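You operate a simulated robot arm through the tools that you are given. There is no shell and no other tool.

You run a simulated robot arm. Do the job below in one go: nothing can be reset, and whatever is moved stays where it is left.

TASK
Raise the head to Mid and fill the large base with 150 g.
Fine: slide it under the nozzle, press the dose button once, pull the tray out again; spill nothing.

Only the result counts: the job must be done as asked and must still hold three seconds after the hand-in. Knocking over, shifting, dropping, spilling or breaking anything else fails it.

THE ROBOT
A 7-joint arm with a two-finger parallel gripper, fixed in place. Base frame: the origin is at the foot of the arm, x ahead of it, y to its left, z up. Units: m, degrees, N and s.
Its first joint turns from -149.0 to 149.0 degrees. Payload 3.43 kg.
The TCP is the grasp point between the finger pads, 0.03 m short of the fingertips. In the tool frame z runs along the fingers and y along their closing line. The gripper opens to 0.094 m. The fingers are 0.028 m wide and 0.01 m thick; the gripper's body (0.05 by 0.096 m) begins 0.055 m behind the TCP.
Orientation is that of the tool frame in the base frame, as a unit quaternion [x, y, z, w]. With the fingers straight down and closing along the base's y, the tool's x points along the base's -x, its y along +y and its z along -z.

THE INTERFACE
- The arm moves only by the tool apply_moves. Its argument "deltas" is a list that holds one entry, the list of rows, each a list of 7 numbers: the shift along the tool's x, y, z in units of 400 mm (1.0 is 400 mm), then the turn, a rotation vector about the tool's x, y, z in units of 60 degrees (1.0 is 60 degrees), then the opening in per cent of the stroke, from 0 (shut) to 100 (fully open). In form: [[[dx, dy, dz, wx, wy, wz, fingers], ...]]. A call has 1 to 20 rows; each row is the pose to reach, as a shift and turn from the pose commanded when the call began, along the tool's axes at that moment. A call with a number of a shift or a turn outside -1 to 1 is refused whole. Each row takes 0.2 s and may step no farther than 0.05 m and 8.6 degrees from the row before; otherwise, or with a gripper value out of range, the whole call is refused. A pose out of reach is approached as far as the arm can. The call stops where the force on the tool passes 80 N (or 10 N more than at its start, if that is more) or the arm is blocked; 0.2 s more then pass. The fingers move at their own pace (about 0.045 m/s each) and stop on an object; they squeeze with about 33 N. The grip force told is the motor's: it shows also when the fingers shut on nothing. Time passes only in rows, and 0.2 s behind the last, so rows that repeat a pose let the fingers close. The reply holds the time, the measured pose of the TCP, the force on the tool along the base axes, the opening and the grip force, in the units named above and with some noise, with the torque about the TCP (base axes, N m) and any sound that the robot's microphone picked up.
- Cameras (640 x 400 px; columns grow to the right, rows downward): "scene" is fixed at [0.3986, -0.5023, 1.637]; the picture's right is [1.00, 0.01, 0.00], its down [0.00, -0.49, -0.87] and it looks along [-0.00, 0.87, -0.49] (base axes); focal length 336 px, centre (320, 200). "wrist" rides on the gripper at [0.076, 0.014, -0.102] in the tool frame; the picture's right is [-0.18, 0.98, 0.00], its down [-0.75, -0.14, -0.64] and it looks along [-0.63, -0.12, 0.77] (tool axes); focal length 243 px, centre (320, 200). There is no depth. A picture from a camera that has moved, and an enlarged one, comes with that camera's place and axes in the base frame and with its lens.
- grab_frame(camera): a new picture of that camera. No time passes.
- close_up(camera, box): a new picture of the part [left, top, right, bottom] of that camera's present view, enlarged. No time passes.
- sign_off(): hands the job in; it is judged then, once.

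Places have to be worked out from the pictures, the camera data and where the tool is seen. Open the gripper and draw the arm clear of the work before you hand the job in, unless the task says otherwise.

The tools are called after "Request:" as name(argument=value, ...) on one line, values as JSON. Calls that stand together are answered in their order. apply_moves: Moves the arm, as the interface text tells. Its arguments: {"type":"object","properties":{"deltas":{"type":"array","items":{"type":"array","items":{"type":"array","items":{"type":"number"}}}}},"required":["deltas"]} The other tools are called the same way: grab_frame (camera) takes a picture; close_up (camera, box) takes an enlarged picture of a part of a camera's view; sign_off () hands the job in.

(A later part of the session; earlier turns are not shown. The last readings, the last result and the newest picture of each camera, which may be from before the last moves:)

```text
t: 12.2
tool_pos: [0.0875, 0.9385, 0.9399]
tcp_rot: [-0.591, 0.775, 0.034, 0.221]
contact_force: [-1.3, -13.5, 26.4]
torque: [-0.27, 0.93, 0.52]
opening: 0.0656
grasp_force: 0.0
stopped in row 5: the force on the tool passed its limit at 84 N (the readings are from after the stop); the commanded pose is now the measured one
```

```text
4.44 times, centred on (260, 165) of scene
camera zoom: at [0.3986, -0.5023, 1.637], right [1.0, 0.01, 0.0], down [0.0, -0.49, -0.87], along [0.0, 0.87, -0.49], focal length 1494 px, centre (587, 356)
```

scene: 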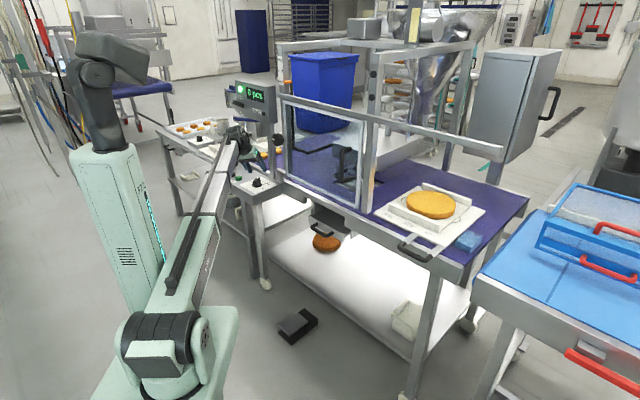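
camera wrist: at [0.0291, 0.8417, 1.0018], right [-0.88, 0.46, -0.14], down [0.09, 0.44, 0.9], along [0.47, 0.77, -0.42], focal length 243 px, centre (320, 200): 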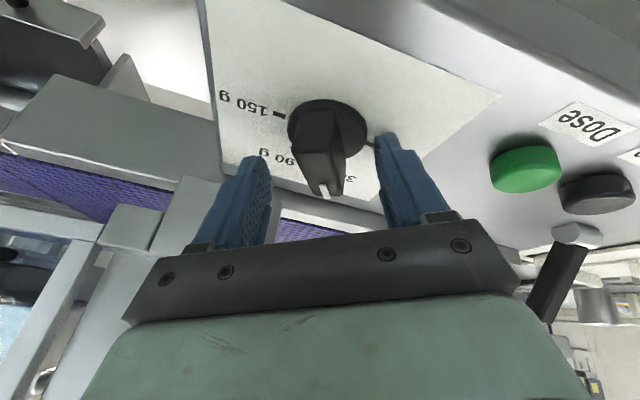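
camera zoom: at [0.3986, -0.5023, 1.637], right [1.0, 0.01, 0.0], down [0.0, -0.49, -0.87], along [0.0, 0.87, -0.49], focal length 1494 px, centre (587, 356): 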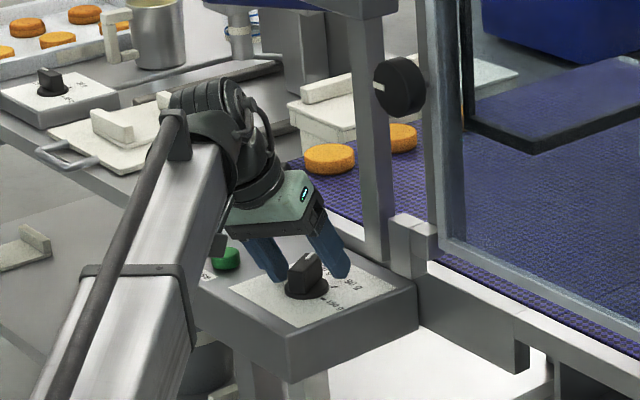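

The lower finger touched the panel (its surface is at z≈0.90). I lift ~7 mm, centre on the bar (about 1 cm toward the robot), then close to a narrow fork around the bar.

Request:
apply_moves(deltas=[[[0.0, 0, -0.02, 0, 0, 0, 75], [0.019, 0.003, -0.028, 0, 0, 0, 75], [0.019, 0.003, -0.028, 0, 0, 0, 50], [0.019, 0.003, -0.028, 0, 0, 0, 36], [0.019, 0.003, -0.028, 0, 0, 0, 36], [0.019, 0.003, -0.028, 0, 0, 0, 36]]])

Request:
grab_frame(camera="wrist")

Request:
close_up(camera="scene", box=[220, 120, 300, 210])

```text
t: 13.6
tool_pos: [0.0816, 0.9314, 0.9438]
tcp_rot: [-0.59, 0.776, 0.034, 0.221]
contact_force: [-0.4, -0.3, 0.3]
torque: [-0.03, 0.02, 0.02]
opening: 0.0336
grasp_force: 0.0
```

```text
taken
camera wrist: at [0.0236, 0.8343, 1.0058], right [-0.88, 0.46, -0.14], down [0.09, 0.44, 0.89], along [0.47, 0.77, -0.43], focal length 243 px, centre (320, 200)
```

wrist: 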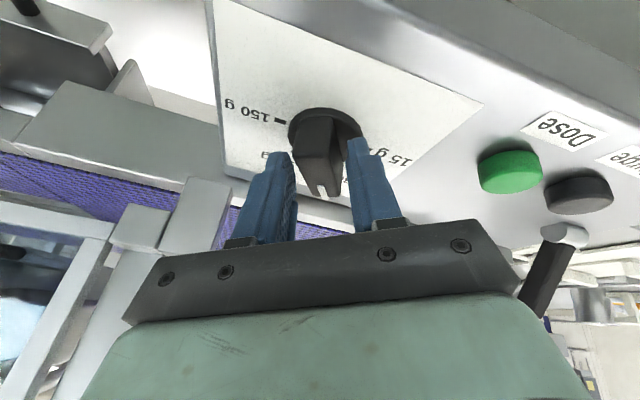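

```text
4.44 times, centred on (260, 165) of scene
camera zoom: at [0.3986, -0.5023, 1.637], right [1.0, 0.01, 0.0], down [0.0, -0.49, -0.87], along [0.0, 0.87, -0.49], focal length 1494 px, centre (587, 356)
```

zoom: 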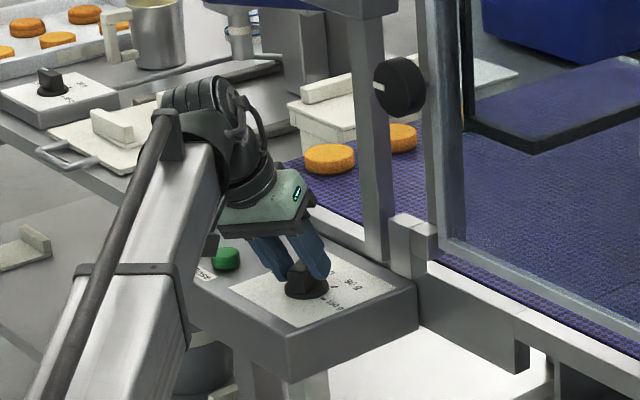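

The fingers appear to straddle the bar with no force. I check with an enlarged picture.

Request:
close_up(camera="wrist", box=[230, 80, 430, 240])

Request:
close_up(camera="scene", box=[245, 160, 275, 190])

```text
2.50 times, centred on (330, 160) of wrist
camera zoom: at [0.0236, 0.8343, 1.0058], right [-0.88, 0.46, -0.14], down [0.09, 0.44, 0.89], along [0.47, 0.77, -0.43], focal length 606 px, centre (295, 300)
```

zoom: 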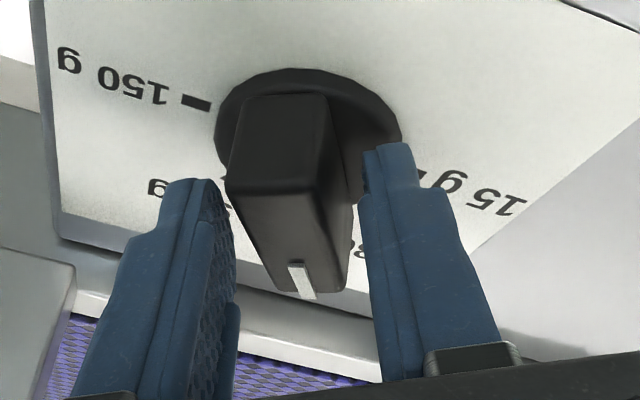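

```text
13.33 times, centred on (260, 175) of scene
camera zoom: at [0.3986, -0.5023, 1.637], right [1.0, 0.01, 0.0], down [0.0, -0.49, -0.87], along [0.0, 0.87, -0.49], focal length 4480 px, centre (1120, 533)
```

zoom: 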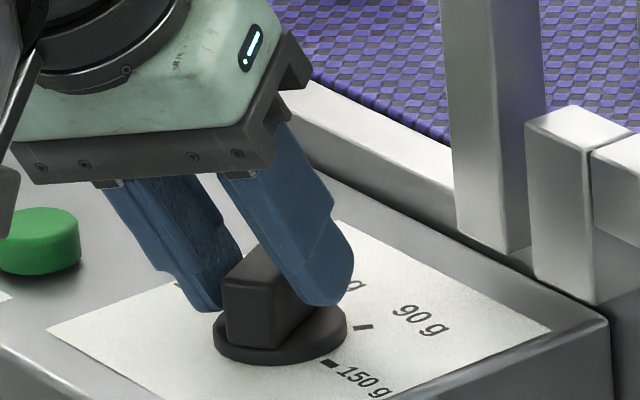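

The bar sits between the pads with slack. I raise 3 mm, centre on the dial axis, narrow the fork, then spin the tool about its own axis clockwise by the first 60° (toward 90 g).

Request:
apply_moves(deltas=[[[0.0066, -0.0027, -0.01, 0, 0, 0, 28], [0.0066, -0.0027, -0.01, 0, 0, 0, 28], [0.0066, -0.0027, -0.01, 0, 0, 0.125, 28], [0.0066, -0.0027, -0.01, 0, 0, 0.25, 28], [0.0066, -0.0027, -0.01, 0, 0, 0.375, 28], [0.0066, -0.0027, -0.01, 0, 0, 0.5, 28], [0.0066, -0.0027, -0.01, 0, 0, 0.625, 28], [0.0066, -0.0027, -0.01, 0, 0, 0.75, 28], [0.0066, -0.0027, -0.01, 0, 0, 0.875, 28], [0.0066, -0.0027, -0.01, 0, 0, 1.0, 28], [0.0066, -0.0027, -0.01, 0, 0, 1.0, 28]]])

Request:
grab_frame(camera="wrist")

Request:
close_up(camera="scene", box=[220, 120, 300, 210])

```text
t: 15.9
tool_pos: [0.0813, 0.9267, 0.9472]
tcp_rot: [-0.124, 0.967, 0.14, 0.175]
contact_force: [-2.4, 5.6, 0.9]
torque: [0.07, 0.09, 0.03]
opening: 0.0299
grasp_force: 2.7
```

```text
taken
camera wrist: at [-0.0224, 0.8941, 1.0161], right [-0.11, 0.95, 0.29], down [0.53, -0.19, 0.83], along [0.84, 0.25, -0.48], focal length 243 px, centre (320, 200)
```

wrist: 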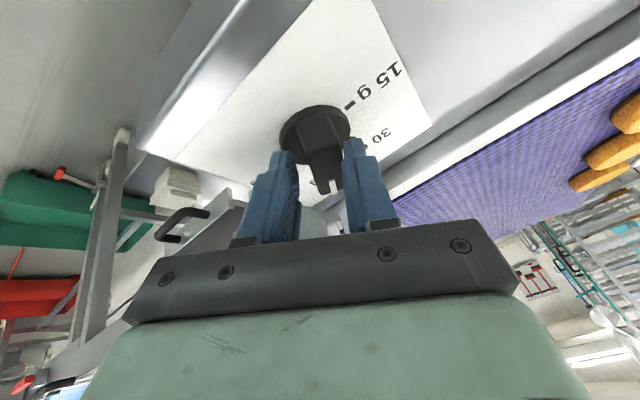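

```text
4.44 times, centred on (260, 165) of scene
camera zoom: at [0.3986, -0.5023, 1.637], right [1.0, 0.01, 0.0], down [0.0, -0.49, -0.87], along [0.0, 0.87, -0.49], focal length 1494 px, centre (587, 356)
```

zoom: 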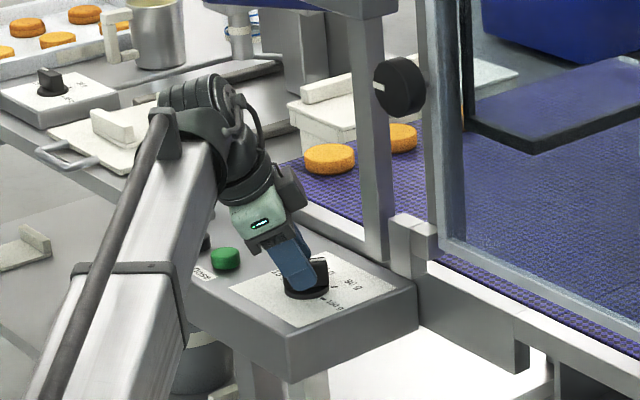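

The dial follows the fork (force only ~6 N). I continue the spin by another 60° toward 150 g.

Request:
apply_moves(deltas=[[[0, 0, 0, 0, 0, 0.125, 28], [0, 0, 0, 0, 0, 0.25, 28], [0, 0, 0, 0, 0, 0.375, 28], [0, 0, 0, 0, 0, 0.5, 28], [0, 0, 0, 0, 0, 0.625, 28], [0, 0, 0, 0, 0, 0.75, 28], [0, 0, 0, 0, 0, 0.875, 28], [0, 0, 0, 0, 0, 1.0, 28], [0, 0, 0, 0, 0, 1.0, 28]]])

Request:
grab_frame(camera="wrist")

Request:
close_up(camera="wrist", box=[230, 60, 430, 220])

Request:
close_up(camera="scene", box=[230, 150, 290, 200])

```text
t: 17.9
tool_pos: [0.082, 0.9258, 0.9475]
tcp_rot: [0.377, 0.899, 0.208, 0.082]
contact_force: [6.3, 10.0, 3.5]
torque: [0.09, -0.24, 0.2]
opening: 0.0332
grasp_force: 6.3
```

```text
taken
camera wrist: at [0.007, 0.9573, 1.0474], right [0.76, 0.49, 0.43], down [0.24, -0.83, 0.51], along [0.6, -0.28, -0.75], focal length 243 px, centre (320, 200)
```

wrist: 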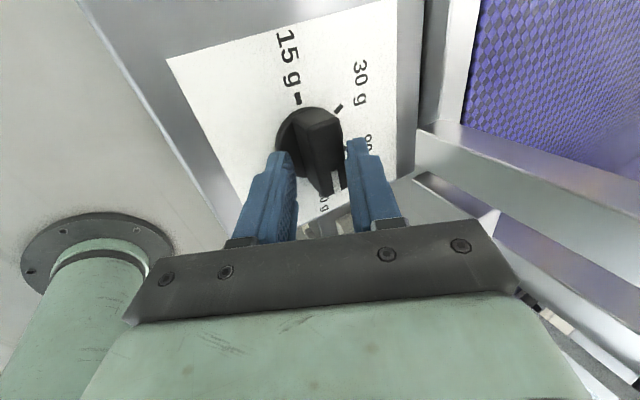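

```text
2.50 times, centred on (330, 140) of wrist
camera zoom: at [0.007, 0.9573, 1.0474], right [0.76, 0.49, 0.43], down [0.24, -0.83, 0.51], along [0.6, -0.28, -0.75], focal length 606 px, centre (295, 350)
```

zoom: 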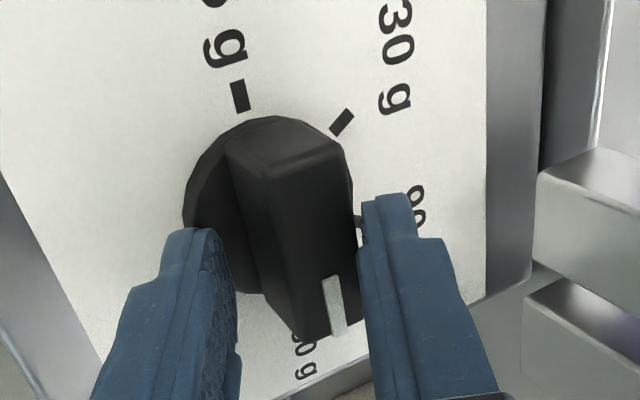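

```text
8.00 times, centred on (260, 175) of scene
camera zoom: at [0.3986, -0.5023, 1.637], right [1.0, 0.01, 0.0], down [0.0, -0.49, -0.87], along [0.0, 0.87, -0.49], focal length 2688 px, centre (800, 400)
```

zoom: 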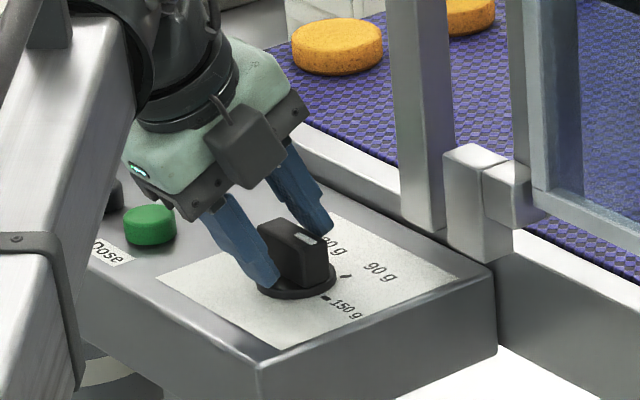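

The pointer is about 10° short of the 150 g tick because of slack. I squeeze the pads on the bar, which should align it with 3 o'clock, and look.

Request:
apply_moves(deltas=[[[0, 0, 0, 0, 0, 0, 20], [0, 0, 0, 0, 0, 0, 10], [0, 0, 0, 0, 0, 0.05, 5], [0, 0, 0, 0, 0, 0.05, 5]]])

Request:
close_up(camera="wrist", box=[230, 60, 430, 220])

Request:
close_up(camera="scene", box=[230, 150, 290, 200])

```text
t: 18.9
tool_pos: [0.0832, 0.9282, 0.9498]
tcp_rot: [0.399, 0.889, 0.212, 0.077]
contact_force: [21.7, 31.2, 16.3]
torque: [-0.28, -1.09, 0.77]
opening: 0.0268
grasp_force: 44.8
```

```text
2.50 times, centred on (330, 140) of wrist
camera zoom: at [0.0114, 0.9608, 1.0505], right [0.79, 0.44, 0.43], down [0.21, -0.85, 0.49], along [0.58, -0.29, -0.76], focal length 606 px, centre (295, 350)
```

zoom: 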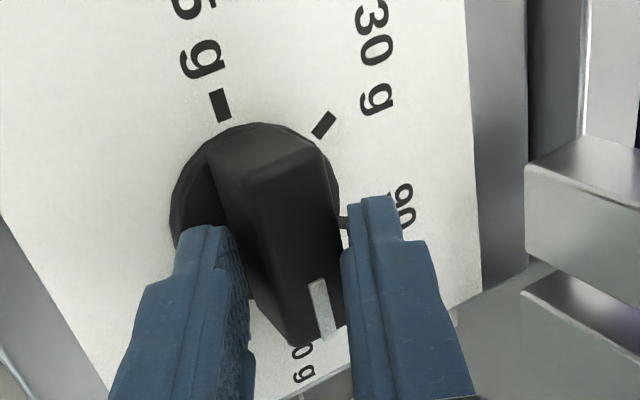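

```text
8.00 times, centred on (260, 175) of scene
camera zoom: at [0.3986, -0.5023, 1.637], right [1.0, 0.01, 0.0], down [0.0, -0.49, -0.87], along [0.0, 0.87, -0.49], focal length 2688 px, centre (800, 400)
```

zoom: 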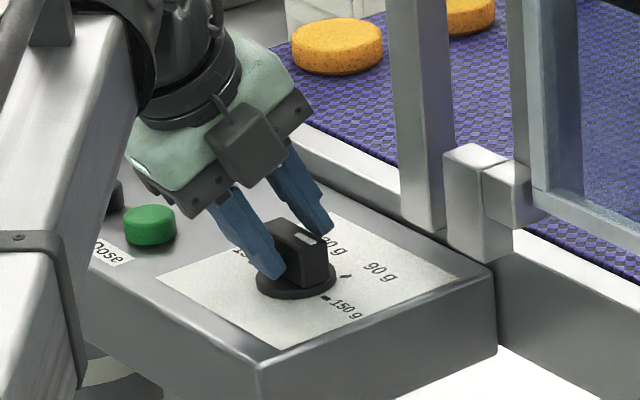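

The geometry from the tick marks puts the pointer close to the 150 g mark. I release, open the fingers and lift away along the tool axis to verify.

Request:
apply_moves(deltas=[[[0, 0, 0, 0, 0, 0, 30], [0, 0, 0, 0, 0, 0, 50], [0, 0, 0, 0, 0, 0, 60], [0, 0, -0.05, 0, 0, 0, 60], [0, 0, -0.125, 0, 0, 0, 60], [0, 0, -0.2, 0, 0, 0, 60], [0, 0, -0.25, 0, 0, 0, 60]]])

Request:
grab_frame(camera="wrist")

Request:
close_up(camera="scene", box=[240, 165, 280, 195])

```text
t: 20.6
tool_pos: [0.0513, 0.8948, 1.0358]
tcp_rot: [0.4, 0.889, 0.209, 0.077]
contact_force: [0.5, 0.3, 0.8]
torque: [0.01, 0.0, 0.03]
opening: 0.0562
grasp_force: 0.0
```

```text
taken
camera wrist: at [-0.0198, 0.9288, 1.1383], right [0.79, 0.45, 0.42], down [0.21, -0.84, 0.49], along [0.57, -0.3, -0.76], focal length 243 px, centre (320, 200)
```

wrist: 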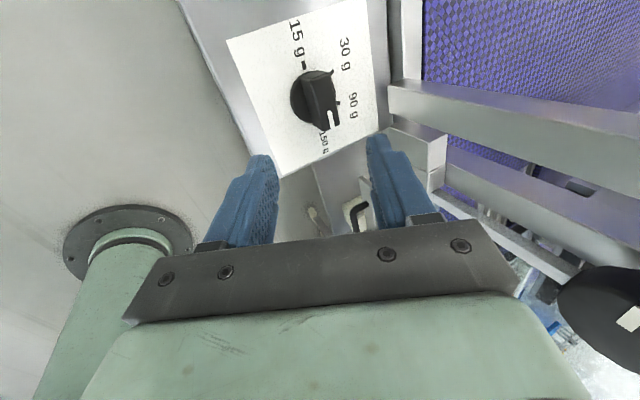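

```text
13.33 times, centred on (260, 180) of scene
camera zoom: at [0.3986, -0.5023, 1.637], right [1.0, 0.01, 0.0], down [0.0, -0.49, -0.87], along [0.0, 0.87, -0.49], focal length 4480 px, centre (1120, 467)
```

zoom: 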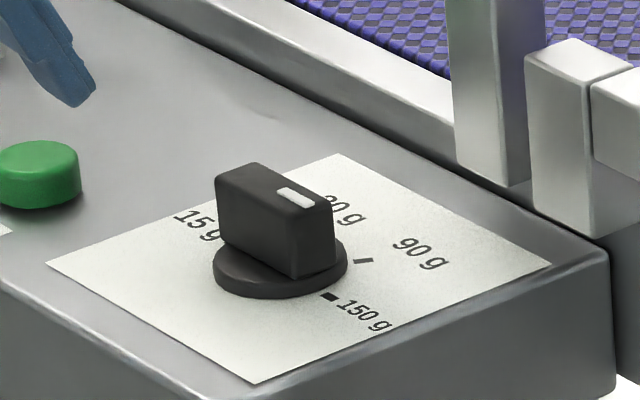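

Seen from the fixed camera, the pointer seems about 3–6° short of the tick. I check with an enlarged wrist view before deciding on a small extra nudge.

Request:
close_up(camera="wrist", box=[270, 40, 380, 160])

```text
3.33 times, centred on (325, 100) of wrist
camera zoom: at [-0.0198, 0.9288, 1.1383], right [0.79, 0.45, 0.42], down [0.21, -0.84, 0.49], along [0.57, -0.3, -0.76], focal length 809 px, centre (303, 533)
```

zoom: 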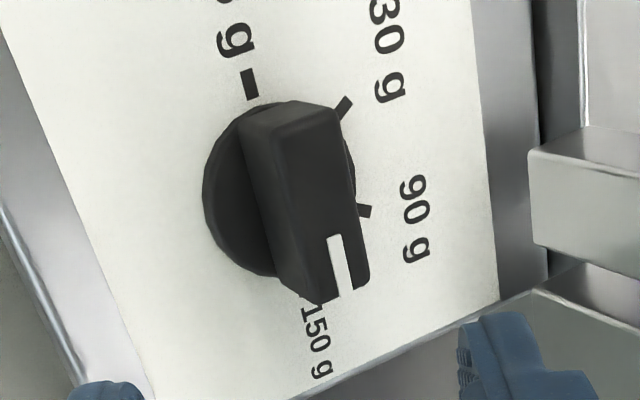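

The enlarged view confirms the pointer lies on the 150 g mark (within about 2°), so the dial is set. Now I back away from the panel toward the robot and spin the tool back, in preparation for gripping the round knob on the post.

Request:
apply_moves(deltas=[[[-0.004, -0.0675, -0.0325, 0, 0, 0, 75], [-0.008, -0.135, -0.065, 0, 0, -0.14, 75], [-0.012, -0.2, -0.0975, 0, 0, -0.28, 75], [-0.016, -0.27, -0.13, 0, 0, -0.42, 75], [-0.016, -0.27, -0.13, 0, 0, -0.56, 75], [-0.016, -0.27, -0.13, 0, 0, -0.7, 75], [-0.016, -0.27, -0.13, 0, 0, -0.84, 75], [-0.016, -0.27, -0.13, 0, 0, -0.98, 75]]])

```text
t: 22.4
tool_pos: [-0.0341, 0.8093, 1.0358]
tcp_rot: [-0.091, 0.97, 0.145, 0.17]
contact_force: [0.1, -0.6, 0.2]
torque: [-0.03, -0.01, -0.01]
opening: 0.0702
grasp_force: 0.1
```

The tool is clear of the panel at d≈0.55. I now raise it to knob height and tilt the fingers to point horizontally at the machine (closing line horizontal), staying well back.

Request:
apply_moves(deltas=[[[-0.034, -0.012, -0.023, -0.0315, -0.1037, -0.0514, 75], [-0.067, -0.025, -0.046, -0.063, -0.2074, -0.1028, 75], [-0.101, -0.037, -0.068, -0.0945, -0.3111, -0.1542, 75], [-0.134, -0.049, -0.091, -0.126, -0.4148, -0.2056, 75], [-0.168, -0.062, -0.114, -0.1575, -0.5185, -0.257, 75], [-0.201, -0.074, -0.137, -0.189, -0.6222, -0.3084, 75], [-0.235, -0.086, -0.159, -0.2205, -0.7259, -0.3598, 75], [-0.268, -0.099, -0.182, -0.252, -0.8296, -0.4112, 75], [-0.302, -0.111, -0.205, -0.2835, -0.9333, -0.4626, 75], [-0.302, -0.111, -0.205, -0.2835, -0.9333, -0.4626, 75]]])

Request:
grab_frame(camera="wrist")

Request:
grab_frame(camera="scene")

```text
t: 24.6
tool_pos: [0.0639, 0.7558, 1.1426]
tcp_rot: [-0.255, 0.7, 0.262, 0.613]
contact_force: [-0.5, -0.2, -0.4]
torque: [-0.02, 0.0, -0.02]
opening: 0.0706
grasp_force: 0.0
```

```text
taken
camera wrist: at [-0.0291, 0.6953, 1.0796], right [-0.64, 0.73, 0.24], down [-0.28, -0.51, 0.81], along [0.71, 0.46, 0.54], focal length 243 px, centre (320, 200)
```

wrist: 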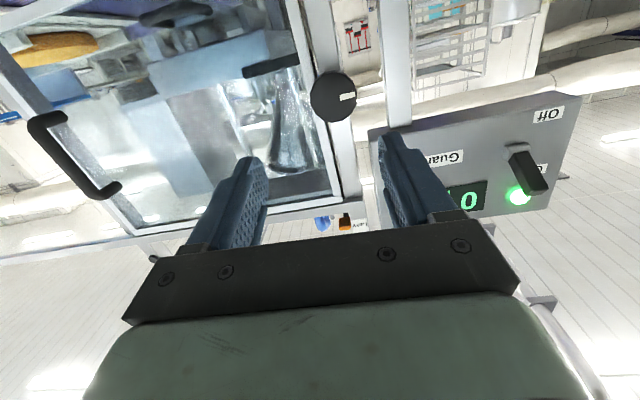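

```text
taken
```

scene: 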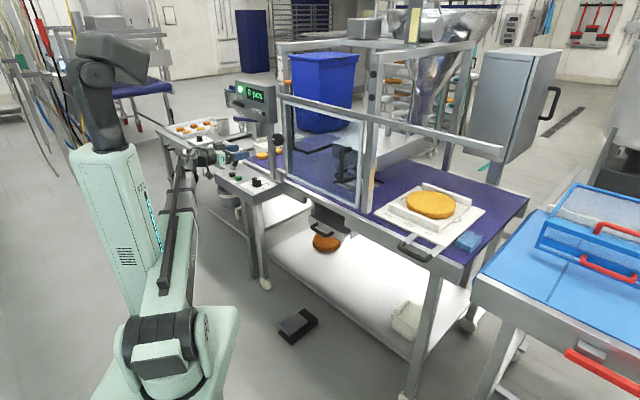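

The tool now points almost level at the machine and the camera sees the knob, guard, and the orange pointer. I zoom into the post and head for clues on how the height is set.

Request:
close_up(camera="wrist", box=[230, 50, 430, 240])

Request:
close_up(camera="wrist", box=[0, 0, 260, 220])

Request:
close_up(camera="wrist", box=[290, 190, 400, 250])

```text
2.11 times, centred on (330, 145) of wrist
camera zoom: at [-0.0291, 0.6953, 1.0796], right [-0.64, 0.73, 0.24], down [-0.28, -0.51, 0.81], along [0.71, 0.46, 0.54], focal length 511 px, centre (299, 316)
```

zoom: 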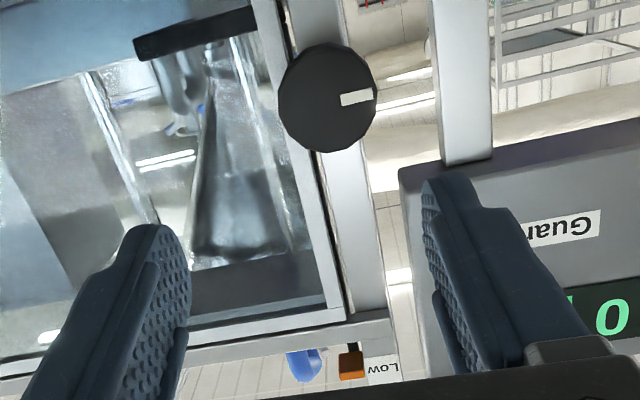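

```text
1.82 times, centred on (130, 110) of wrist
camera zoom: at [-0.0291, 0.6953, 1.0796], right [-0.64, 0.73, 0.24], down [-0.28, -0.51, 0.81], along [0.71, 0.46, 0.54], focal length 441 px, centre (666, 364)
```

zoom: 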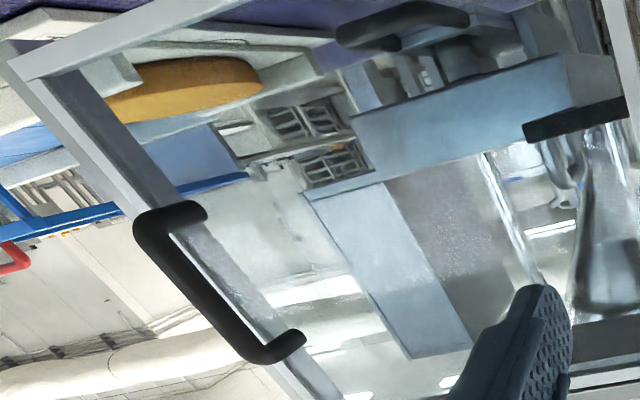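

```text
5.82 times, centred on (345, 220) of wrist
camera zoom: at [-0.0291, 0.6953, 1.0796], right [-0.64, 0.73, 0.24], down [-0.28, -0.51, 0.81], along [0.71, 0.46, 0.54], focal length 1412 px, centre (174, 84)
```

zoom: 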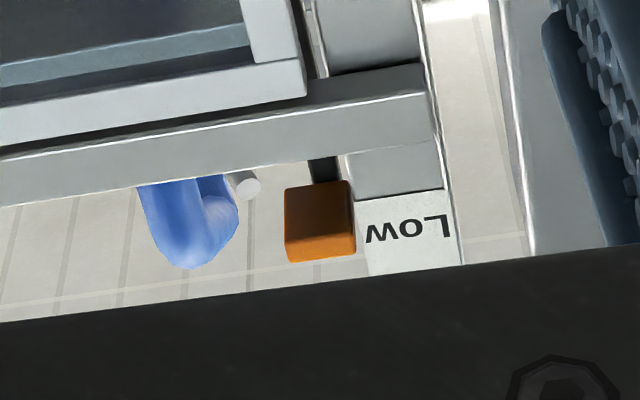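

I straighten the last few degrees and advance to about 8 cm short of the knob, centred on its axis (a≈-0.495, z≈1.14).

Request:
apply_moves(deltas=[[[-0.007, 0.0064, 0.075, -0.008, -0.026, -0.013, 85], [-0.014, 0.013, 0.15, -0.016, -0.052, -0.026, 85], [-0.021, 0.019, 0.225, -0.024, -0.078, -0.039, 85], [-0.028, 0.0255, 0.2985, -0.0315, -0.1037, -0.0514, 85], [-0.028, 0.0255, 0.2985, -0.0315, -0.1037, -0.0514, 85]]])

Request:
grab_frame(camera="wrist")

Request:
close_up(camera="scene", box=[220, 80, 320, 180])

```text
t: 25.8
tool_pos: [0.1449, 0.8449, 1.1419]
tcp_rot: [-0.269, 0.655, 0.27, 0.653]
contact_force: [-0.1, -0.2, 0.6]
torque: [0.02, 0.02, 0.02]
opening: 0.0797
grasp_force: 0.0
```

```text
taken
camera wrist: at [0.0617, 0.784, 1.0665], right [-0.69, 0.7, 0.19], down [-0.35, -0.55, 0.75], along [0.63, 0.46, 0.63], focal length 243 px, centre (320, 200)
```

wrist: 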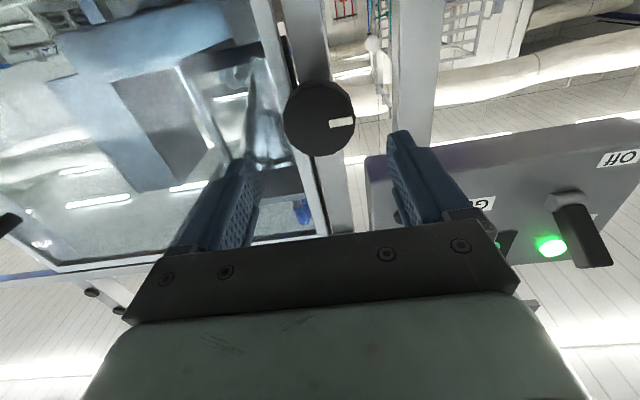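

```text
4.00 times, centred on (270, 130) of scene
camera zoom: at [0.3986, -0.5023, 1.637], right [1.0, 0.01, 0.0], down [0.0, -0.49, -0.87], along [0.0, 0.87, -0.49], focal length 1344 px, centre (520, 480)
```

zoom: 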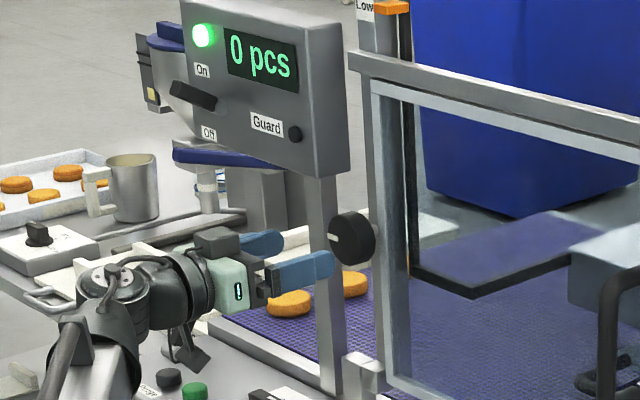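

The knob lies on the tool axis with its face roughly 9 cm ahead (d≈0.79). I advance 7.6 cm in decreasing steps with the fingers open around it, then check.

Request:
apply_moves(deltas=[[[0, 0, 0.06, 0, 0, 0, 85], [0, 0, 0.11, 0, 0, 0, 85], [0, 0, 0.15, 0, 0, 0, 85], [0, 0, 0.175, 0, 0, 0, 85], [0, 0, 0.19, 0, 0, 0, 85], [0, 0, 0.19, 0, 0, 0, 85]]])

Request:
grab_frame(camera="wrist")

Request:
close_up(camera="scene", box=[245, 110, 305, 170])

```text
t: 27.1
tool_pos: [0.1965, 0.8992, 1.1405]
tcp_rot: [-0.268, 0.655, 0.27, 0.653]
contact_force: [0.4, -0.1, 0.6]
torque: [0.0, 0.0, 0.01]
opening: 0.0799
grasp_force: 0.1
```

```text
taken
camera wrist: at [0.115, 0.8378, 1.0658], right [-0.69, 0.7, 0.19], down [-0.35, -0.55, 0.75], along [0.63, 0.46, 0.63], focal length 243 px, centre (320, 200)
```

wrist: 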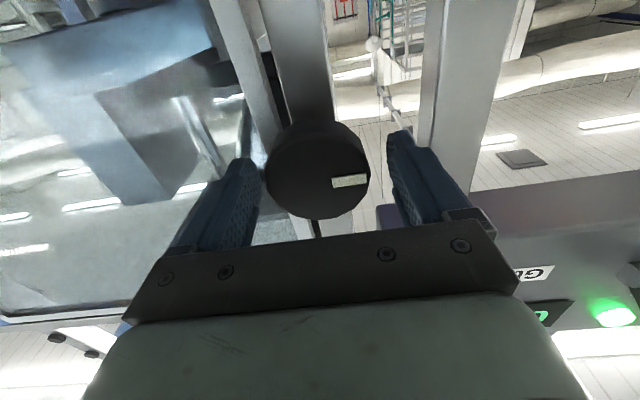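

```text
6.67 times, centred on (275, 140) of scene
camera zoom: at [0.3986, -0.5023, 1.637], right [1.0, 0.01, 0.0], down [0.0, -0.49, -0.87], along [0.0, 0.87, -0.49], focal length 2240 px, centre (620, 600)
```

zoom: 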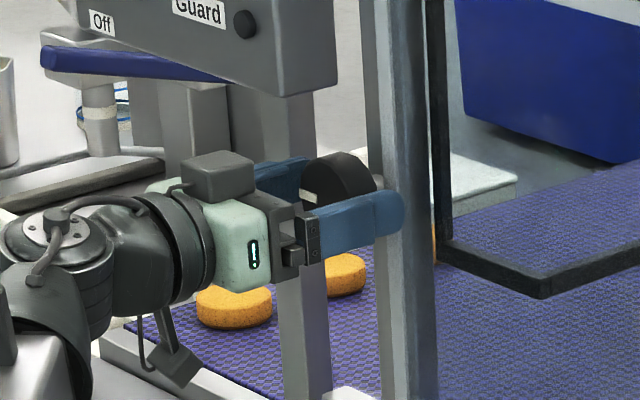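

The fingers straddle the knob with ~1.5 cm overlap and no contact force. I close the gripper on it.

Request:
apply_moves(deltas=[[[0, 0, 0, 0, 0, 0, 60], [0, 0, 0, 0, 0, 0, 40], [0, 0, 0, 0, 0, 0, 30], [0, 0, 0, 0, 0, 0, 30]]])

Request:
close_up(camera="wrist", box=[220, 80, 420, 250])

```text
t: 28.1
tool_pos: [0.1987, 0.8993, 1.1411]
tcp_rot: [-0.268, 0.655, 0.269, 0.653]
contact_force: [6.8, -5.9, -0.8]
torque: [0.03, -0.03, -0.44]
opening: 0.0574
grasp_force: 45.0
```

```text
2.35 times, centred on (320, 165) of wrist
camera zoom: at [0.1155, 0.8371, 1.0658], right [-0.69, 0.7, 0.19], down [-0.35, -0.55, 0.75], along [0.63, 0.45, 0.63], focal length 571 px, centre (320, 282)
```

zoom: 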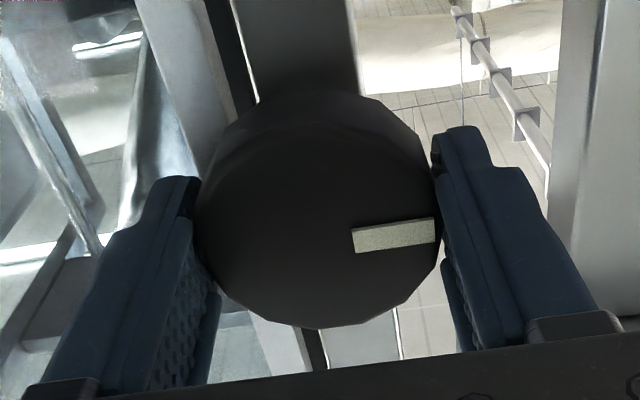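

The knob is gripped (opening 0.057 m). I turn it gently clockwise by 24° as a test and watch the head pointer.

Request:
apply_moves(deltas=[[[0, 0, 0, 0, 0, 0.133, 30], [0, 0, 0, 0, 0, 0.266, 30], [0, 0, 0, 0, 0, 0.4, 30], [0, 0, 0, 0, 0, 0.4, 30]]])

Request:
close_up(camera="scene", box=[262, 50, 318, 85])

Request:
close_up(camera="wrist", box=[220, 80, 420, 250])

```text
t: 29.1
tool_pos: [0.1987, 0.8986, 1.1412]
tcp_rot: [-0.125, 0.697, 0.399, 0.582]
contact_force: [4.7, -16.2, -7.4]
torque: [-0.55, 0.48, -0.31]
opening: 0.0574
grasp_force: 44.9
```

```text
11.43 times, centred on (290, 68) of scene
camera zoom: at [0.3986, -0.5023, 1.637], right [1.0, 0.01, 0.0], down [0.0, -0.49, -0.87], along [0.0, 0.87, -0.49], focal length 3840 px, centre (663, 1714)
```

zoom: 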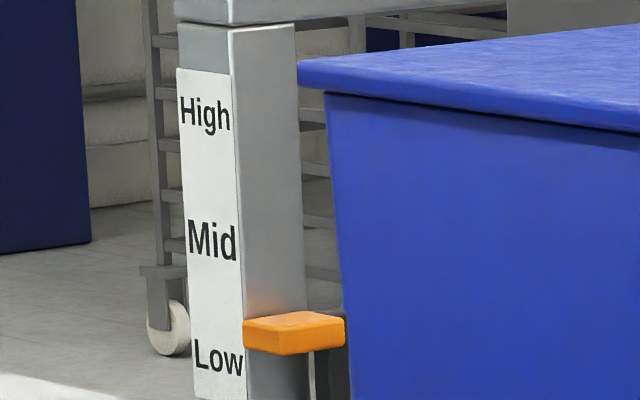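

```text
2.35 times, centred on (320, 165) of wrist
camera zoom: at [0.0948, 0.8581, 1.0784], right [-0.57, 0.58, 0.57], down [-0.15, -0.76, 0.63], along [0.81, 0.28, 0.52], focal length 571 px, centre (320, 282)
```

zoom: 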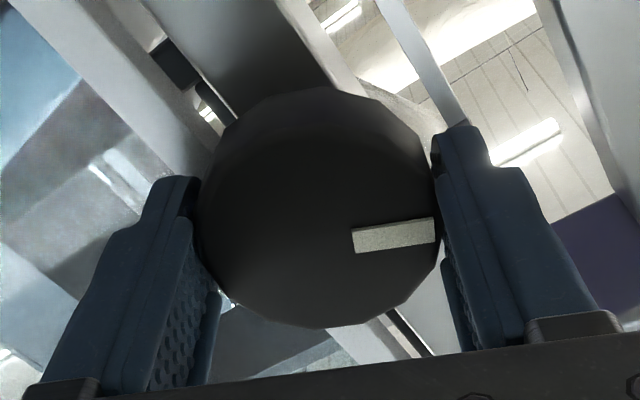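

The pointer moved up by about a quarter of the Low→Mid distance for 24°, so the knob drives the head and ~90° clockwise in total should bring it to Mid. I continue another 56°.

Request:
apply_moves(deltas=[[[0, 0, 0, 0, 0, 0.133, 30], [0, 0, 0, 0, 0, 0.266, 30], [0, 0, 0, 0, 0, 0.4, 30], [0, 0, 0, 0, 0, 0.533, 30], [0, 0, 0, 0, 0, 0.666, 30], [0, 0, 0, 0, 0, 0.8, 30], [0, 0, 0, 0, 0, 0.933, 30], [0, 0, 0, 0, 0, 0.933, 30]]])

Request:
close_up(camera="scene", box=[262, 50, 318, 85])

Request:
close_up(camera="scene", box=[245, 110, 305, 170])

Request:
grab_frame(camera="wrist")

```text
t: 30.9
tool_pos: [0.1999, 0.8985, 1.1408]
tcp_rot: [0.218, 0.674, 0.626, 0.327]
contact_force: [-9.3, -32.3, -27.1]
torque: [-0.57, 0.47, -0.57]
opening: 0.0575
grasp_force: 45.0
```

```text
11.43 times, centred on (290, 68) of scene
camera zoom: at [0.3986, -0.5023, 1.637], right [1.0, 0.01, 0.0], down [0.0, -0.49, -0.87], along [0.0, 0.87, -0.49], focal length 3840 px, centre (663, 1714)
```

zoom: 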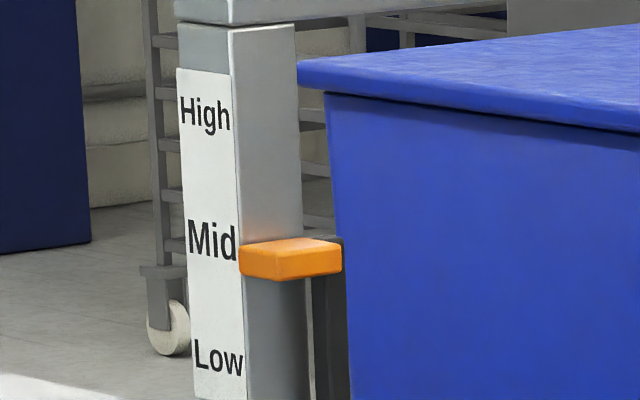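

```text
6.67 times, centred on (275, 140) of scene
camera zoom: at [0.3986, -0.5023, 1.637], right [1.0, 0.01, 0.0], down [0.0, -0.49, -0.87], along [0.0, 0.87, -0.49], focal length 2240 px, centre (620, 600)
```

zoom: 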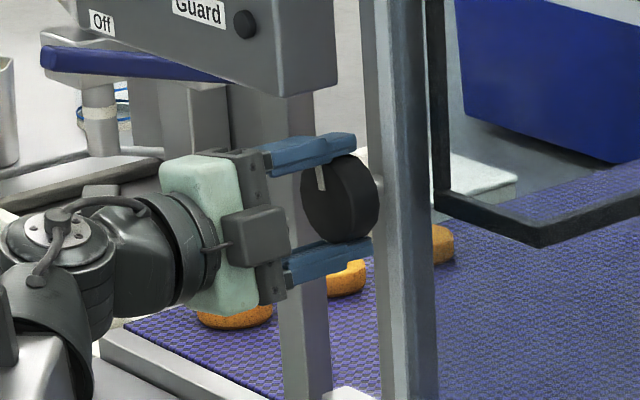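

```text
taken
camera wrist: at [0.0721, 0.8821, 1.1428], right [0.01, -0.01, 1.0], down [0.08, -1.0, -0.01], along [1.0, 0.08, -0.01], focal length 243 px, centre (320, 200)
```

wrist: 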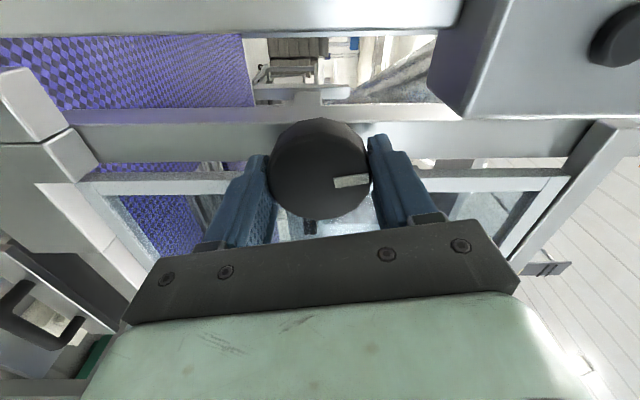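

The pointer is slightly below Mid after 80°. I turn the remaining 10° in small steps.

Request:
apply_moves(deltas=[[[0, 0, 0, 0, 0, 0.085, 30], [0, 0, 0, 0, 0, 0.167, 30], [0, 0, 0, 0, 0, 0.167, 30]]])

Request:
close_up(camera="scene", box=[262, 50, 318, 85])

Request:
close_up(camera="scene", box=[245, 110, 305, 170])

```text
t: 31.8
tool_pos: [0.199, 0.8981, 1.1386]
tcp_rot: [0.277, 0.653, 0.65, 0.272]
contact_force: [-7.2, -36.9, -29.8]
torque: [-0.77, 0.7, -0.08]
opening: 0.0576
grasp_force: 44.9
```

```text
11.43 times, centred on (290, 68) of scene
camera zoom: at [0.3986, -0.5023, 1.637], right [1.0, 0.01, 0.0], down [0.0, -0.49, -0.87], along [0.0, 0.87, -0.49], focal length 3840 px, centre (663, 1714)
```

zoom: 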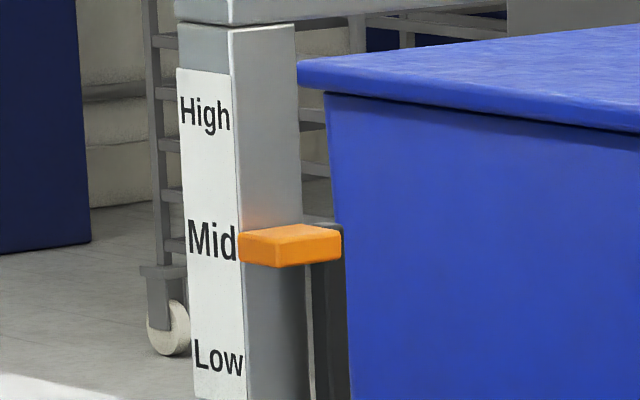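

```text
6.67 times, centred on (275, 140) of scene
camera zoom: at [0.3986, -0.5023, 1.637], right [1.0, 0.01, 0.0], down [0.0, -0.49, -0.87], along [0.0, 0.87, -0.49], focal length 2240 px, centre (620, 600)
```

zoom: 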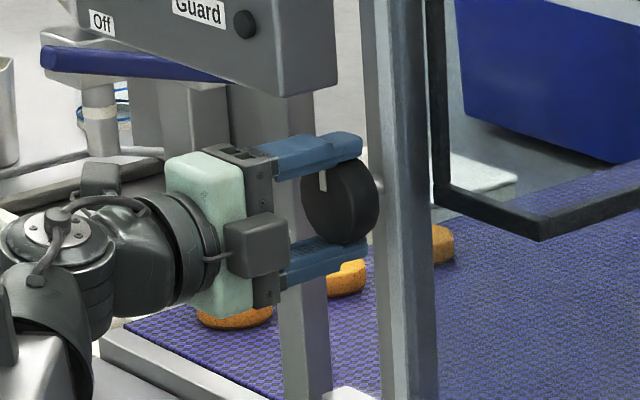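

The pointer now lines up with Mid exactly as it did with Low before. I open the fingers a little (kept below the display box) and let it settle, then check the pointer holds.

Request:
apply_moves(deltas=[[[0, 0, -0.005, 0, 0, 0, 66], [0, 0, -0.01, 0, 0, 0, 74], [0, 0, -0.01, 0, 0, 0, 77], [0, 0, -0.01, 0, 0, 0, 77]]])

Request:
close_up(camera="scene", box=[262, 50, 318, 85])

Request:
grab_frame(camera="wrist")

```text
t: 32.8
tool_pos: [0.1956, 0.8972, 1.141]
tcp_rot: [0.273, 0.652, 0.653, 0.271]
contact_force: [0.8, 0.5, -0.7]
torque: [-0.01, -0.03, 0.01]
opening: 0.0721
grasp_force: 0.0
```

```text
11.43 times, centred on (290, 68) of scene
camera zoom: at [0.3986, -0.5023, 1.637], right [1.0, 0.01, 0.0], down [0.0, -0.49, -0.87], along [0.0, 0.87, -0.49], focal length 3840 px, centre (663, 1714)
```

zoom: 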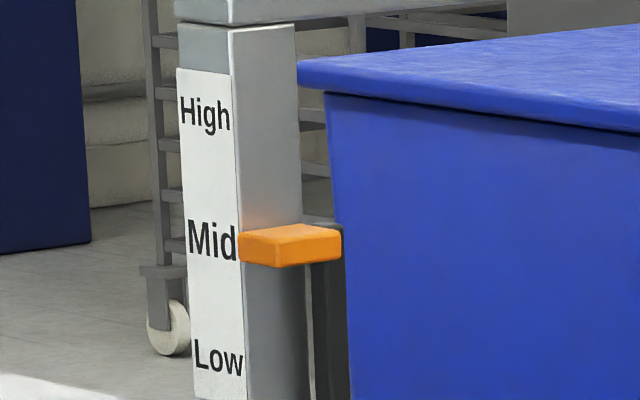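

```text
taken
camera wrist: at [0.0694, 0.8792, 1.1566], right [0.13, -0.13, 0.98], down [0.07, -0.99, -0.14], along [0.99, 0.09, -0.12], focal length 243 px, centre (320, 200)
```

wrist: 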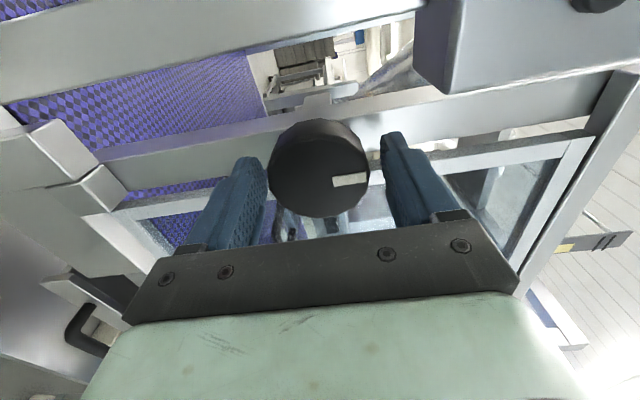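

The head stays at Mid with the knob released. I retreat straight back from the knob and then spin the tool back.

Request:
apply_moves(deltas=[[[0, 0, -0.06, 0, 0, 0, 77], [0, 0, -0.14, 0, 0, 0, 77], [0, 0, -0.24, 0, 0, -0.14, 77], [0, 0, -0.34, 0, 0, -0.28, 77], [0, 0, -0.4, 0, 0, -0.42, 77], [0, 0, -0.4, 0, 0, -0.56, 77], [0, 0, -0.4, 0, 0, -0.7, 77], [0, 0, -0.4, 0, 0, -0.84, 77], [0, 0, -0.4, 0, 0, -0.98, 77]]])

Request:
close_up(camera="scene", box=[220, 40, 420, 220])

```text
t: 34.8
tool_pos: [0.0812, 0.7853, 1.1406]
tcp_rot: [-0.082, 0.703, 0.434, 0.557]
contact_force: [-0.1, -0.2, 0.4]
torque: [0.0, 0.02, 0.0]
opening: 0.0724
grasp_force: 0.1
```

```text
2.22 times, centred on (320, 130) of scene
camera zoom: at [0.3986, -0.5023, 1.637], right [1.0, 0.01, 0.0], down [0.0, -0.49, -0.87], along [0.0, 0.87, -0.49], focal length 747 px, centre (320, 356)
```

zoom: 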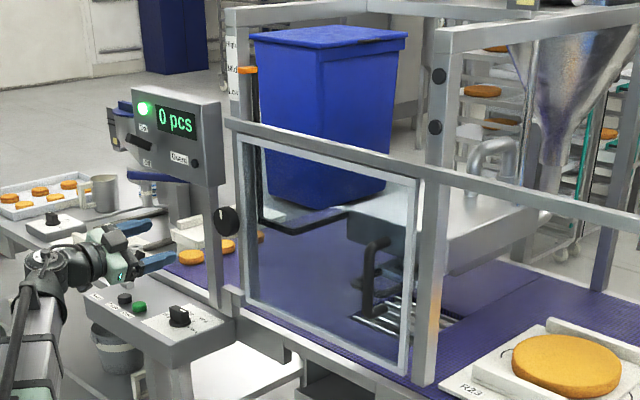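

The head is visibly raised. I now travel right along the front of the machine (d≈0.65) toward the tray, bringing the tool to a 35° forward lean so the camera can look at the tray and handle.

Request:
apply_moves(deltas=[[[-0.059, -0.091, 0.012, 0.03, 0.112, -0.06, 77], [-0.118, -0.182, 0.024, 0.061, 0.223, -0.121, 77], [-0.177, -0.274, 0.037, 0.091, 0.335, -0.1815, 77], [-0.236, -0.365, 0.049, 0.1215, 0.4465, -0.242, 77], [-0.295, -0.456, 0.061, 0.152, 0.558, -0.3025, 77], [-0.354, -0.547, 0.0735, 0.182, 0.67, -0.363, 77], [-0.413, -0.638, 0.086, 0.213, 0.781, -0.4235, 77], [-0.472, -0.7295, 0.098, 0.243, 0.893, -0.484, 77], [-0.472, -0.7295, 0.098, 0.243, 0.893, -0.484, 77]]])

Request:
grab_frame(camera="wrist")

```text
t: 36.8
tool_pos: [0.3518, 0.5644, 1.149]
tcp_rot: [-0.366, 0.881, 0.116, 0.277]
contact_force: [-0.7, -0.4, 0.0]
torque: [0.01, -0.03, -0.02]
opening: 0.0724
grasp_force: 0.0
```

```text
taken
camera wrist: at [0.2573, 0.4893, 1.1917], right [-0.59, 0.8, 0.11], down [0.28, 0.08, 0.96], along [0.76, 0.6, -0.27], focal length 243 px, centre (320, 200)
```

wrist: 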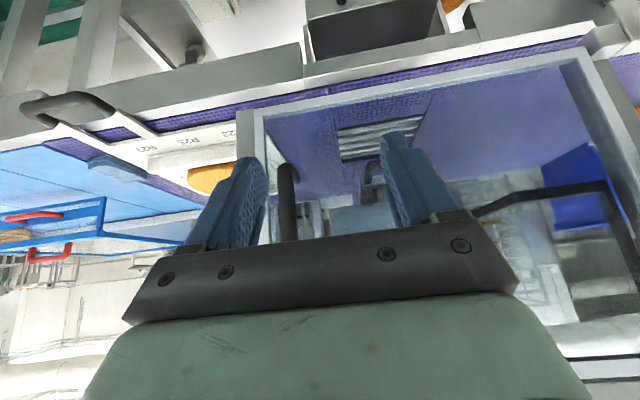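

I continue right along +u to face the tray and its handle.

Request:
apply_moves(deltas=[[[0.017, -0.114, 0.0055, 0, 0, 0, 77], [0.034, -0.228, 0.011, 0, 0, 0, 77], [0.051, -0.343, 0.0165, 0, 0, 0, 77], [0.068, -0.457, 0.022, 0, 0, 0, 77], [0.085, -0.571, 0.0275, 0, 0, 0, 77], [0.102, -0.686, 0.033, 0, 0, 0, 77], [0.119, -0.8, 0.039, 0, 0, 0, 77], [0.119, -0.8, 0.039, 0, 0, 0, 77]]])

Request:
grab_frame(camera="wrist")

Request:
grab_frame(camera="scene")

```text
t: 38.5
tool_pos: [0.5624, 0.3178, 1.1137]
tcp_rot: [-0.366, 0.88, 0.117, 0.277]
contact_force: [-0.2, 0.7, -0.1]
torque: [0.03, -0.03, -0.03]
opening: 0.0724
grasp_force: 0.0
```

```text
taken
camera wrist: at [0.4665, 0.2421, 1.1545], right [-0.59, 0.8, 0.11], down [0.28, 0.08, 0.96], along [0.76, 0.6, -0.27], focal length 243 px, centre (320, 200)
```

wrist: 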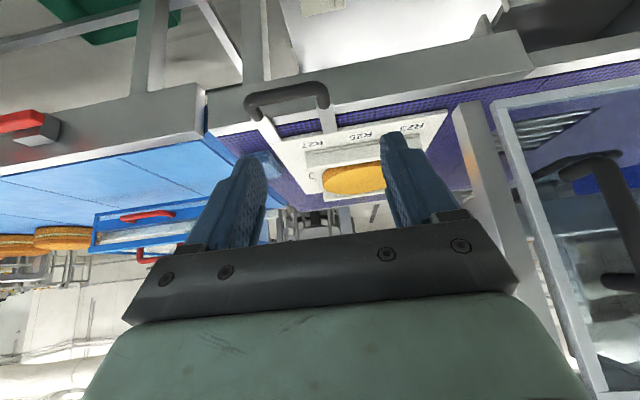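

```text
taken
```

scene: 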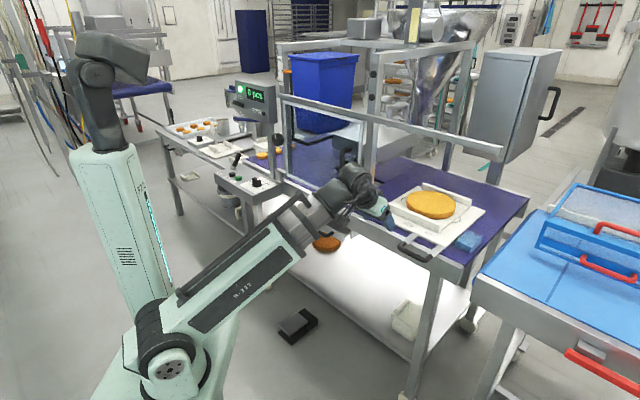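

Request:
close_up(camera="wrist", box=[230, 60, 470, 210])

Request:
close_up(camera="wrist", box=[420, 80, 640, 240])

Request:
close_up(camera="scene", box=[380, 180, 500, 270])

```text
2.67 times, centred on (350, 135) of wrist
camera zoom: at [0.4665, 0.2421, 1.1545], right [-0.59, 0.8, 0.11], down [0.28, 0.08, 0.96], along [0.76, 0.6, -0.27], focal length 647 px, centre (240, 373)
```

zoom: 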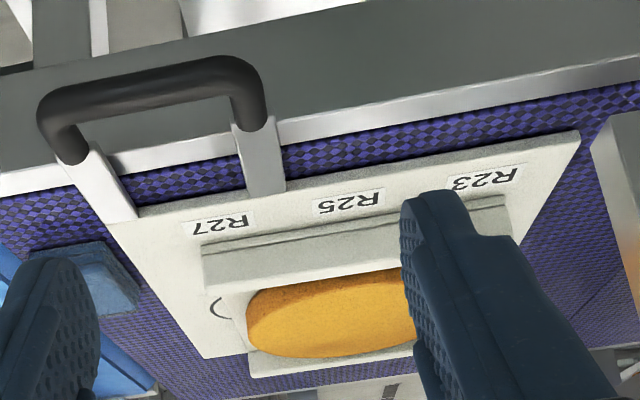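

```text
2.50 times, centred on (530, 160) of wrist
camera zoom: at [0.4665, 0.2421, 1.1545], right [-0.59, 0.8, 0.11], down [0.28, 0.08, 0.96], along [0.76, 0.6, -0.27], focal length 606 px, centre (-205, 300)
```

zoom: 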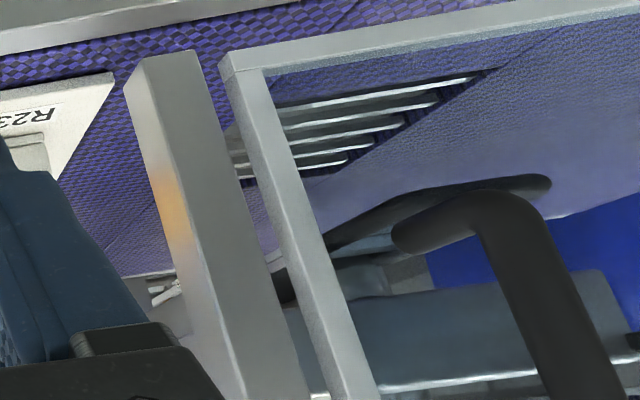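

```text
4.44 times, centred on (440, 225) of scene
camera zoom: at [0.3986, -0.5023, 1.637], right [1.0, 0.01, 0.0], down [0.0, -0.49, -0.87], along [0.0, 0.87, -0.49], focal length 1494 px, centre (-213, 89)
```

zoom: 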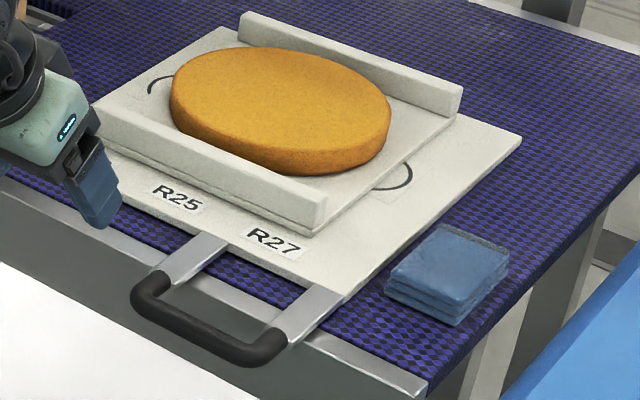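

The handle bar is at ≈(0.717,0.400,0.914), the tray top at z≈0.926. I need to know if the right front post hangs clear above the belt, so I lower the camera and look level at the post's foot.

Request:
apply_moves(deltas=[[[0.04, 0.044, 0.056, 0, -0.071, 0, 77], [0.079, 0.0875, 0.1125, 0, -0.142, 0, 77], [0.118, 0.131, 0.169, 0, -0.212, 0, 77], [0.158, 0.175, 0.225, 0, -0.283, 0, 77], [0.158, 0.175, 0.225, 0, -0.283, 0, 77]]])

Request:
grab_frame(camera="wrist")

Request:
close_up(camera="wrist", box=[380, 60, 600, 220])

```text
t: 39.8
tool_pos: [0.5539, 0.3997, 1.0197]
tcp_rot: [-0.344, 0.83, 0.169, 0.405]
contact_force: [0.0, 0.9, 0.0]
torque: [-0.03, 0.0, -0.02]
opening: 0.0725
grasp_force: 0.1
out of reach, approached as far as the arm can: row 2, 3, 4, 5
```

```text
taken
camera wrist: at [0.4557, 0.3185, 1.0236], right [-0.62, 0.77, 0.15], down [0.07, -0.13, 0.99], along [0.78, 0.62, 0.02], focal length 243 px, centre (320, 200)
```

wrist: 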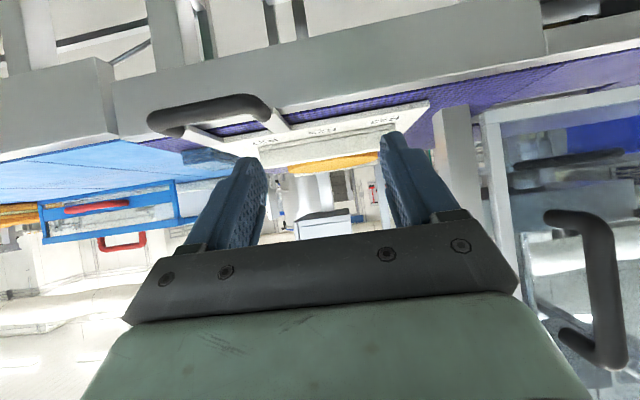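

```text
2.50 times, centred on (490, 140) of wrist
camera zoom: at [0.4557, 0.3185, 1.0236], right [-0.62, 0.77, 0.15], down [0.07, -0.13, 0.99], along [0.78, 0.62, 0.02], focal length 606 px, centre (-105, 350)
```

zoom: 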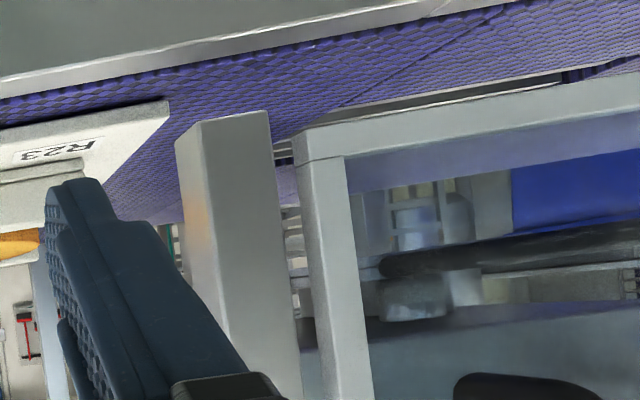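

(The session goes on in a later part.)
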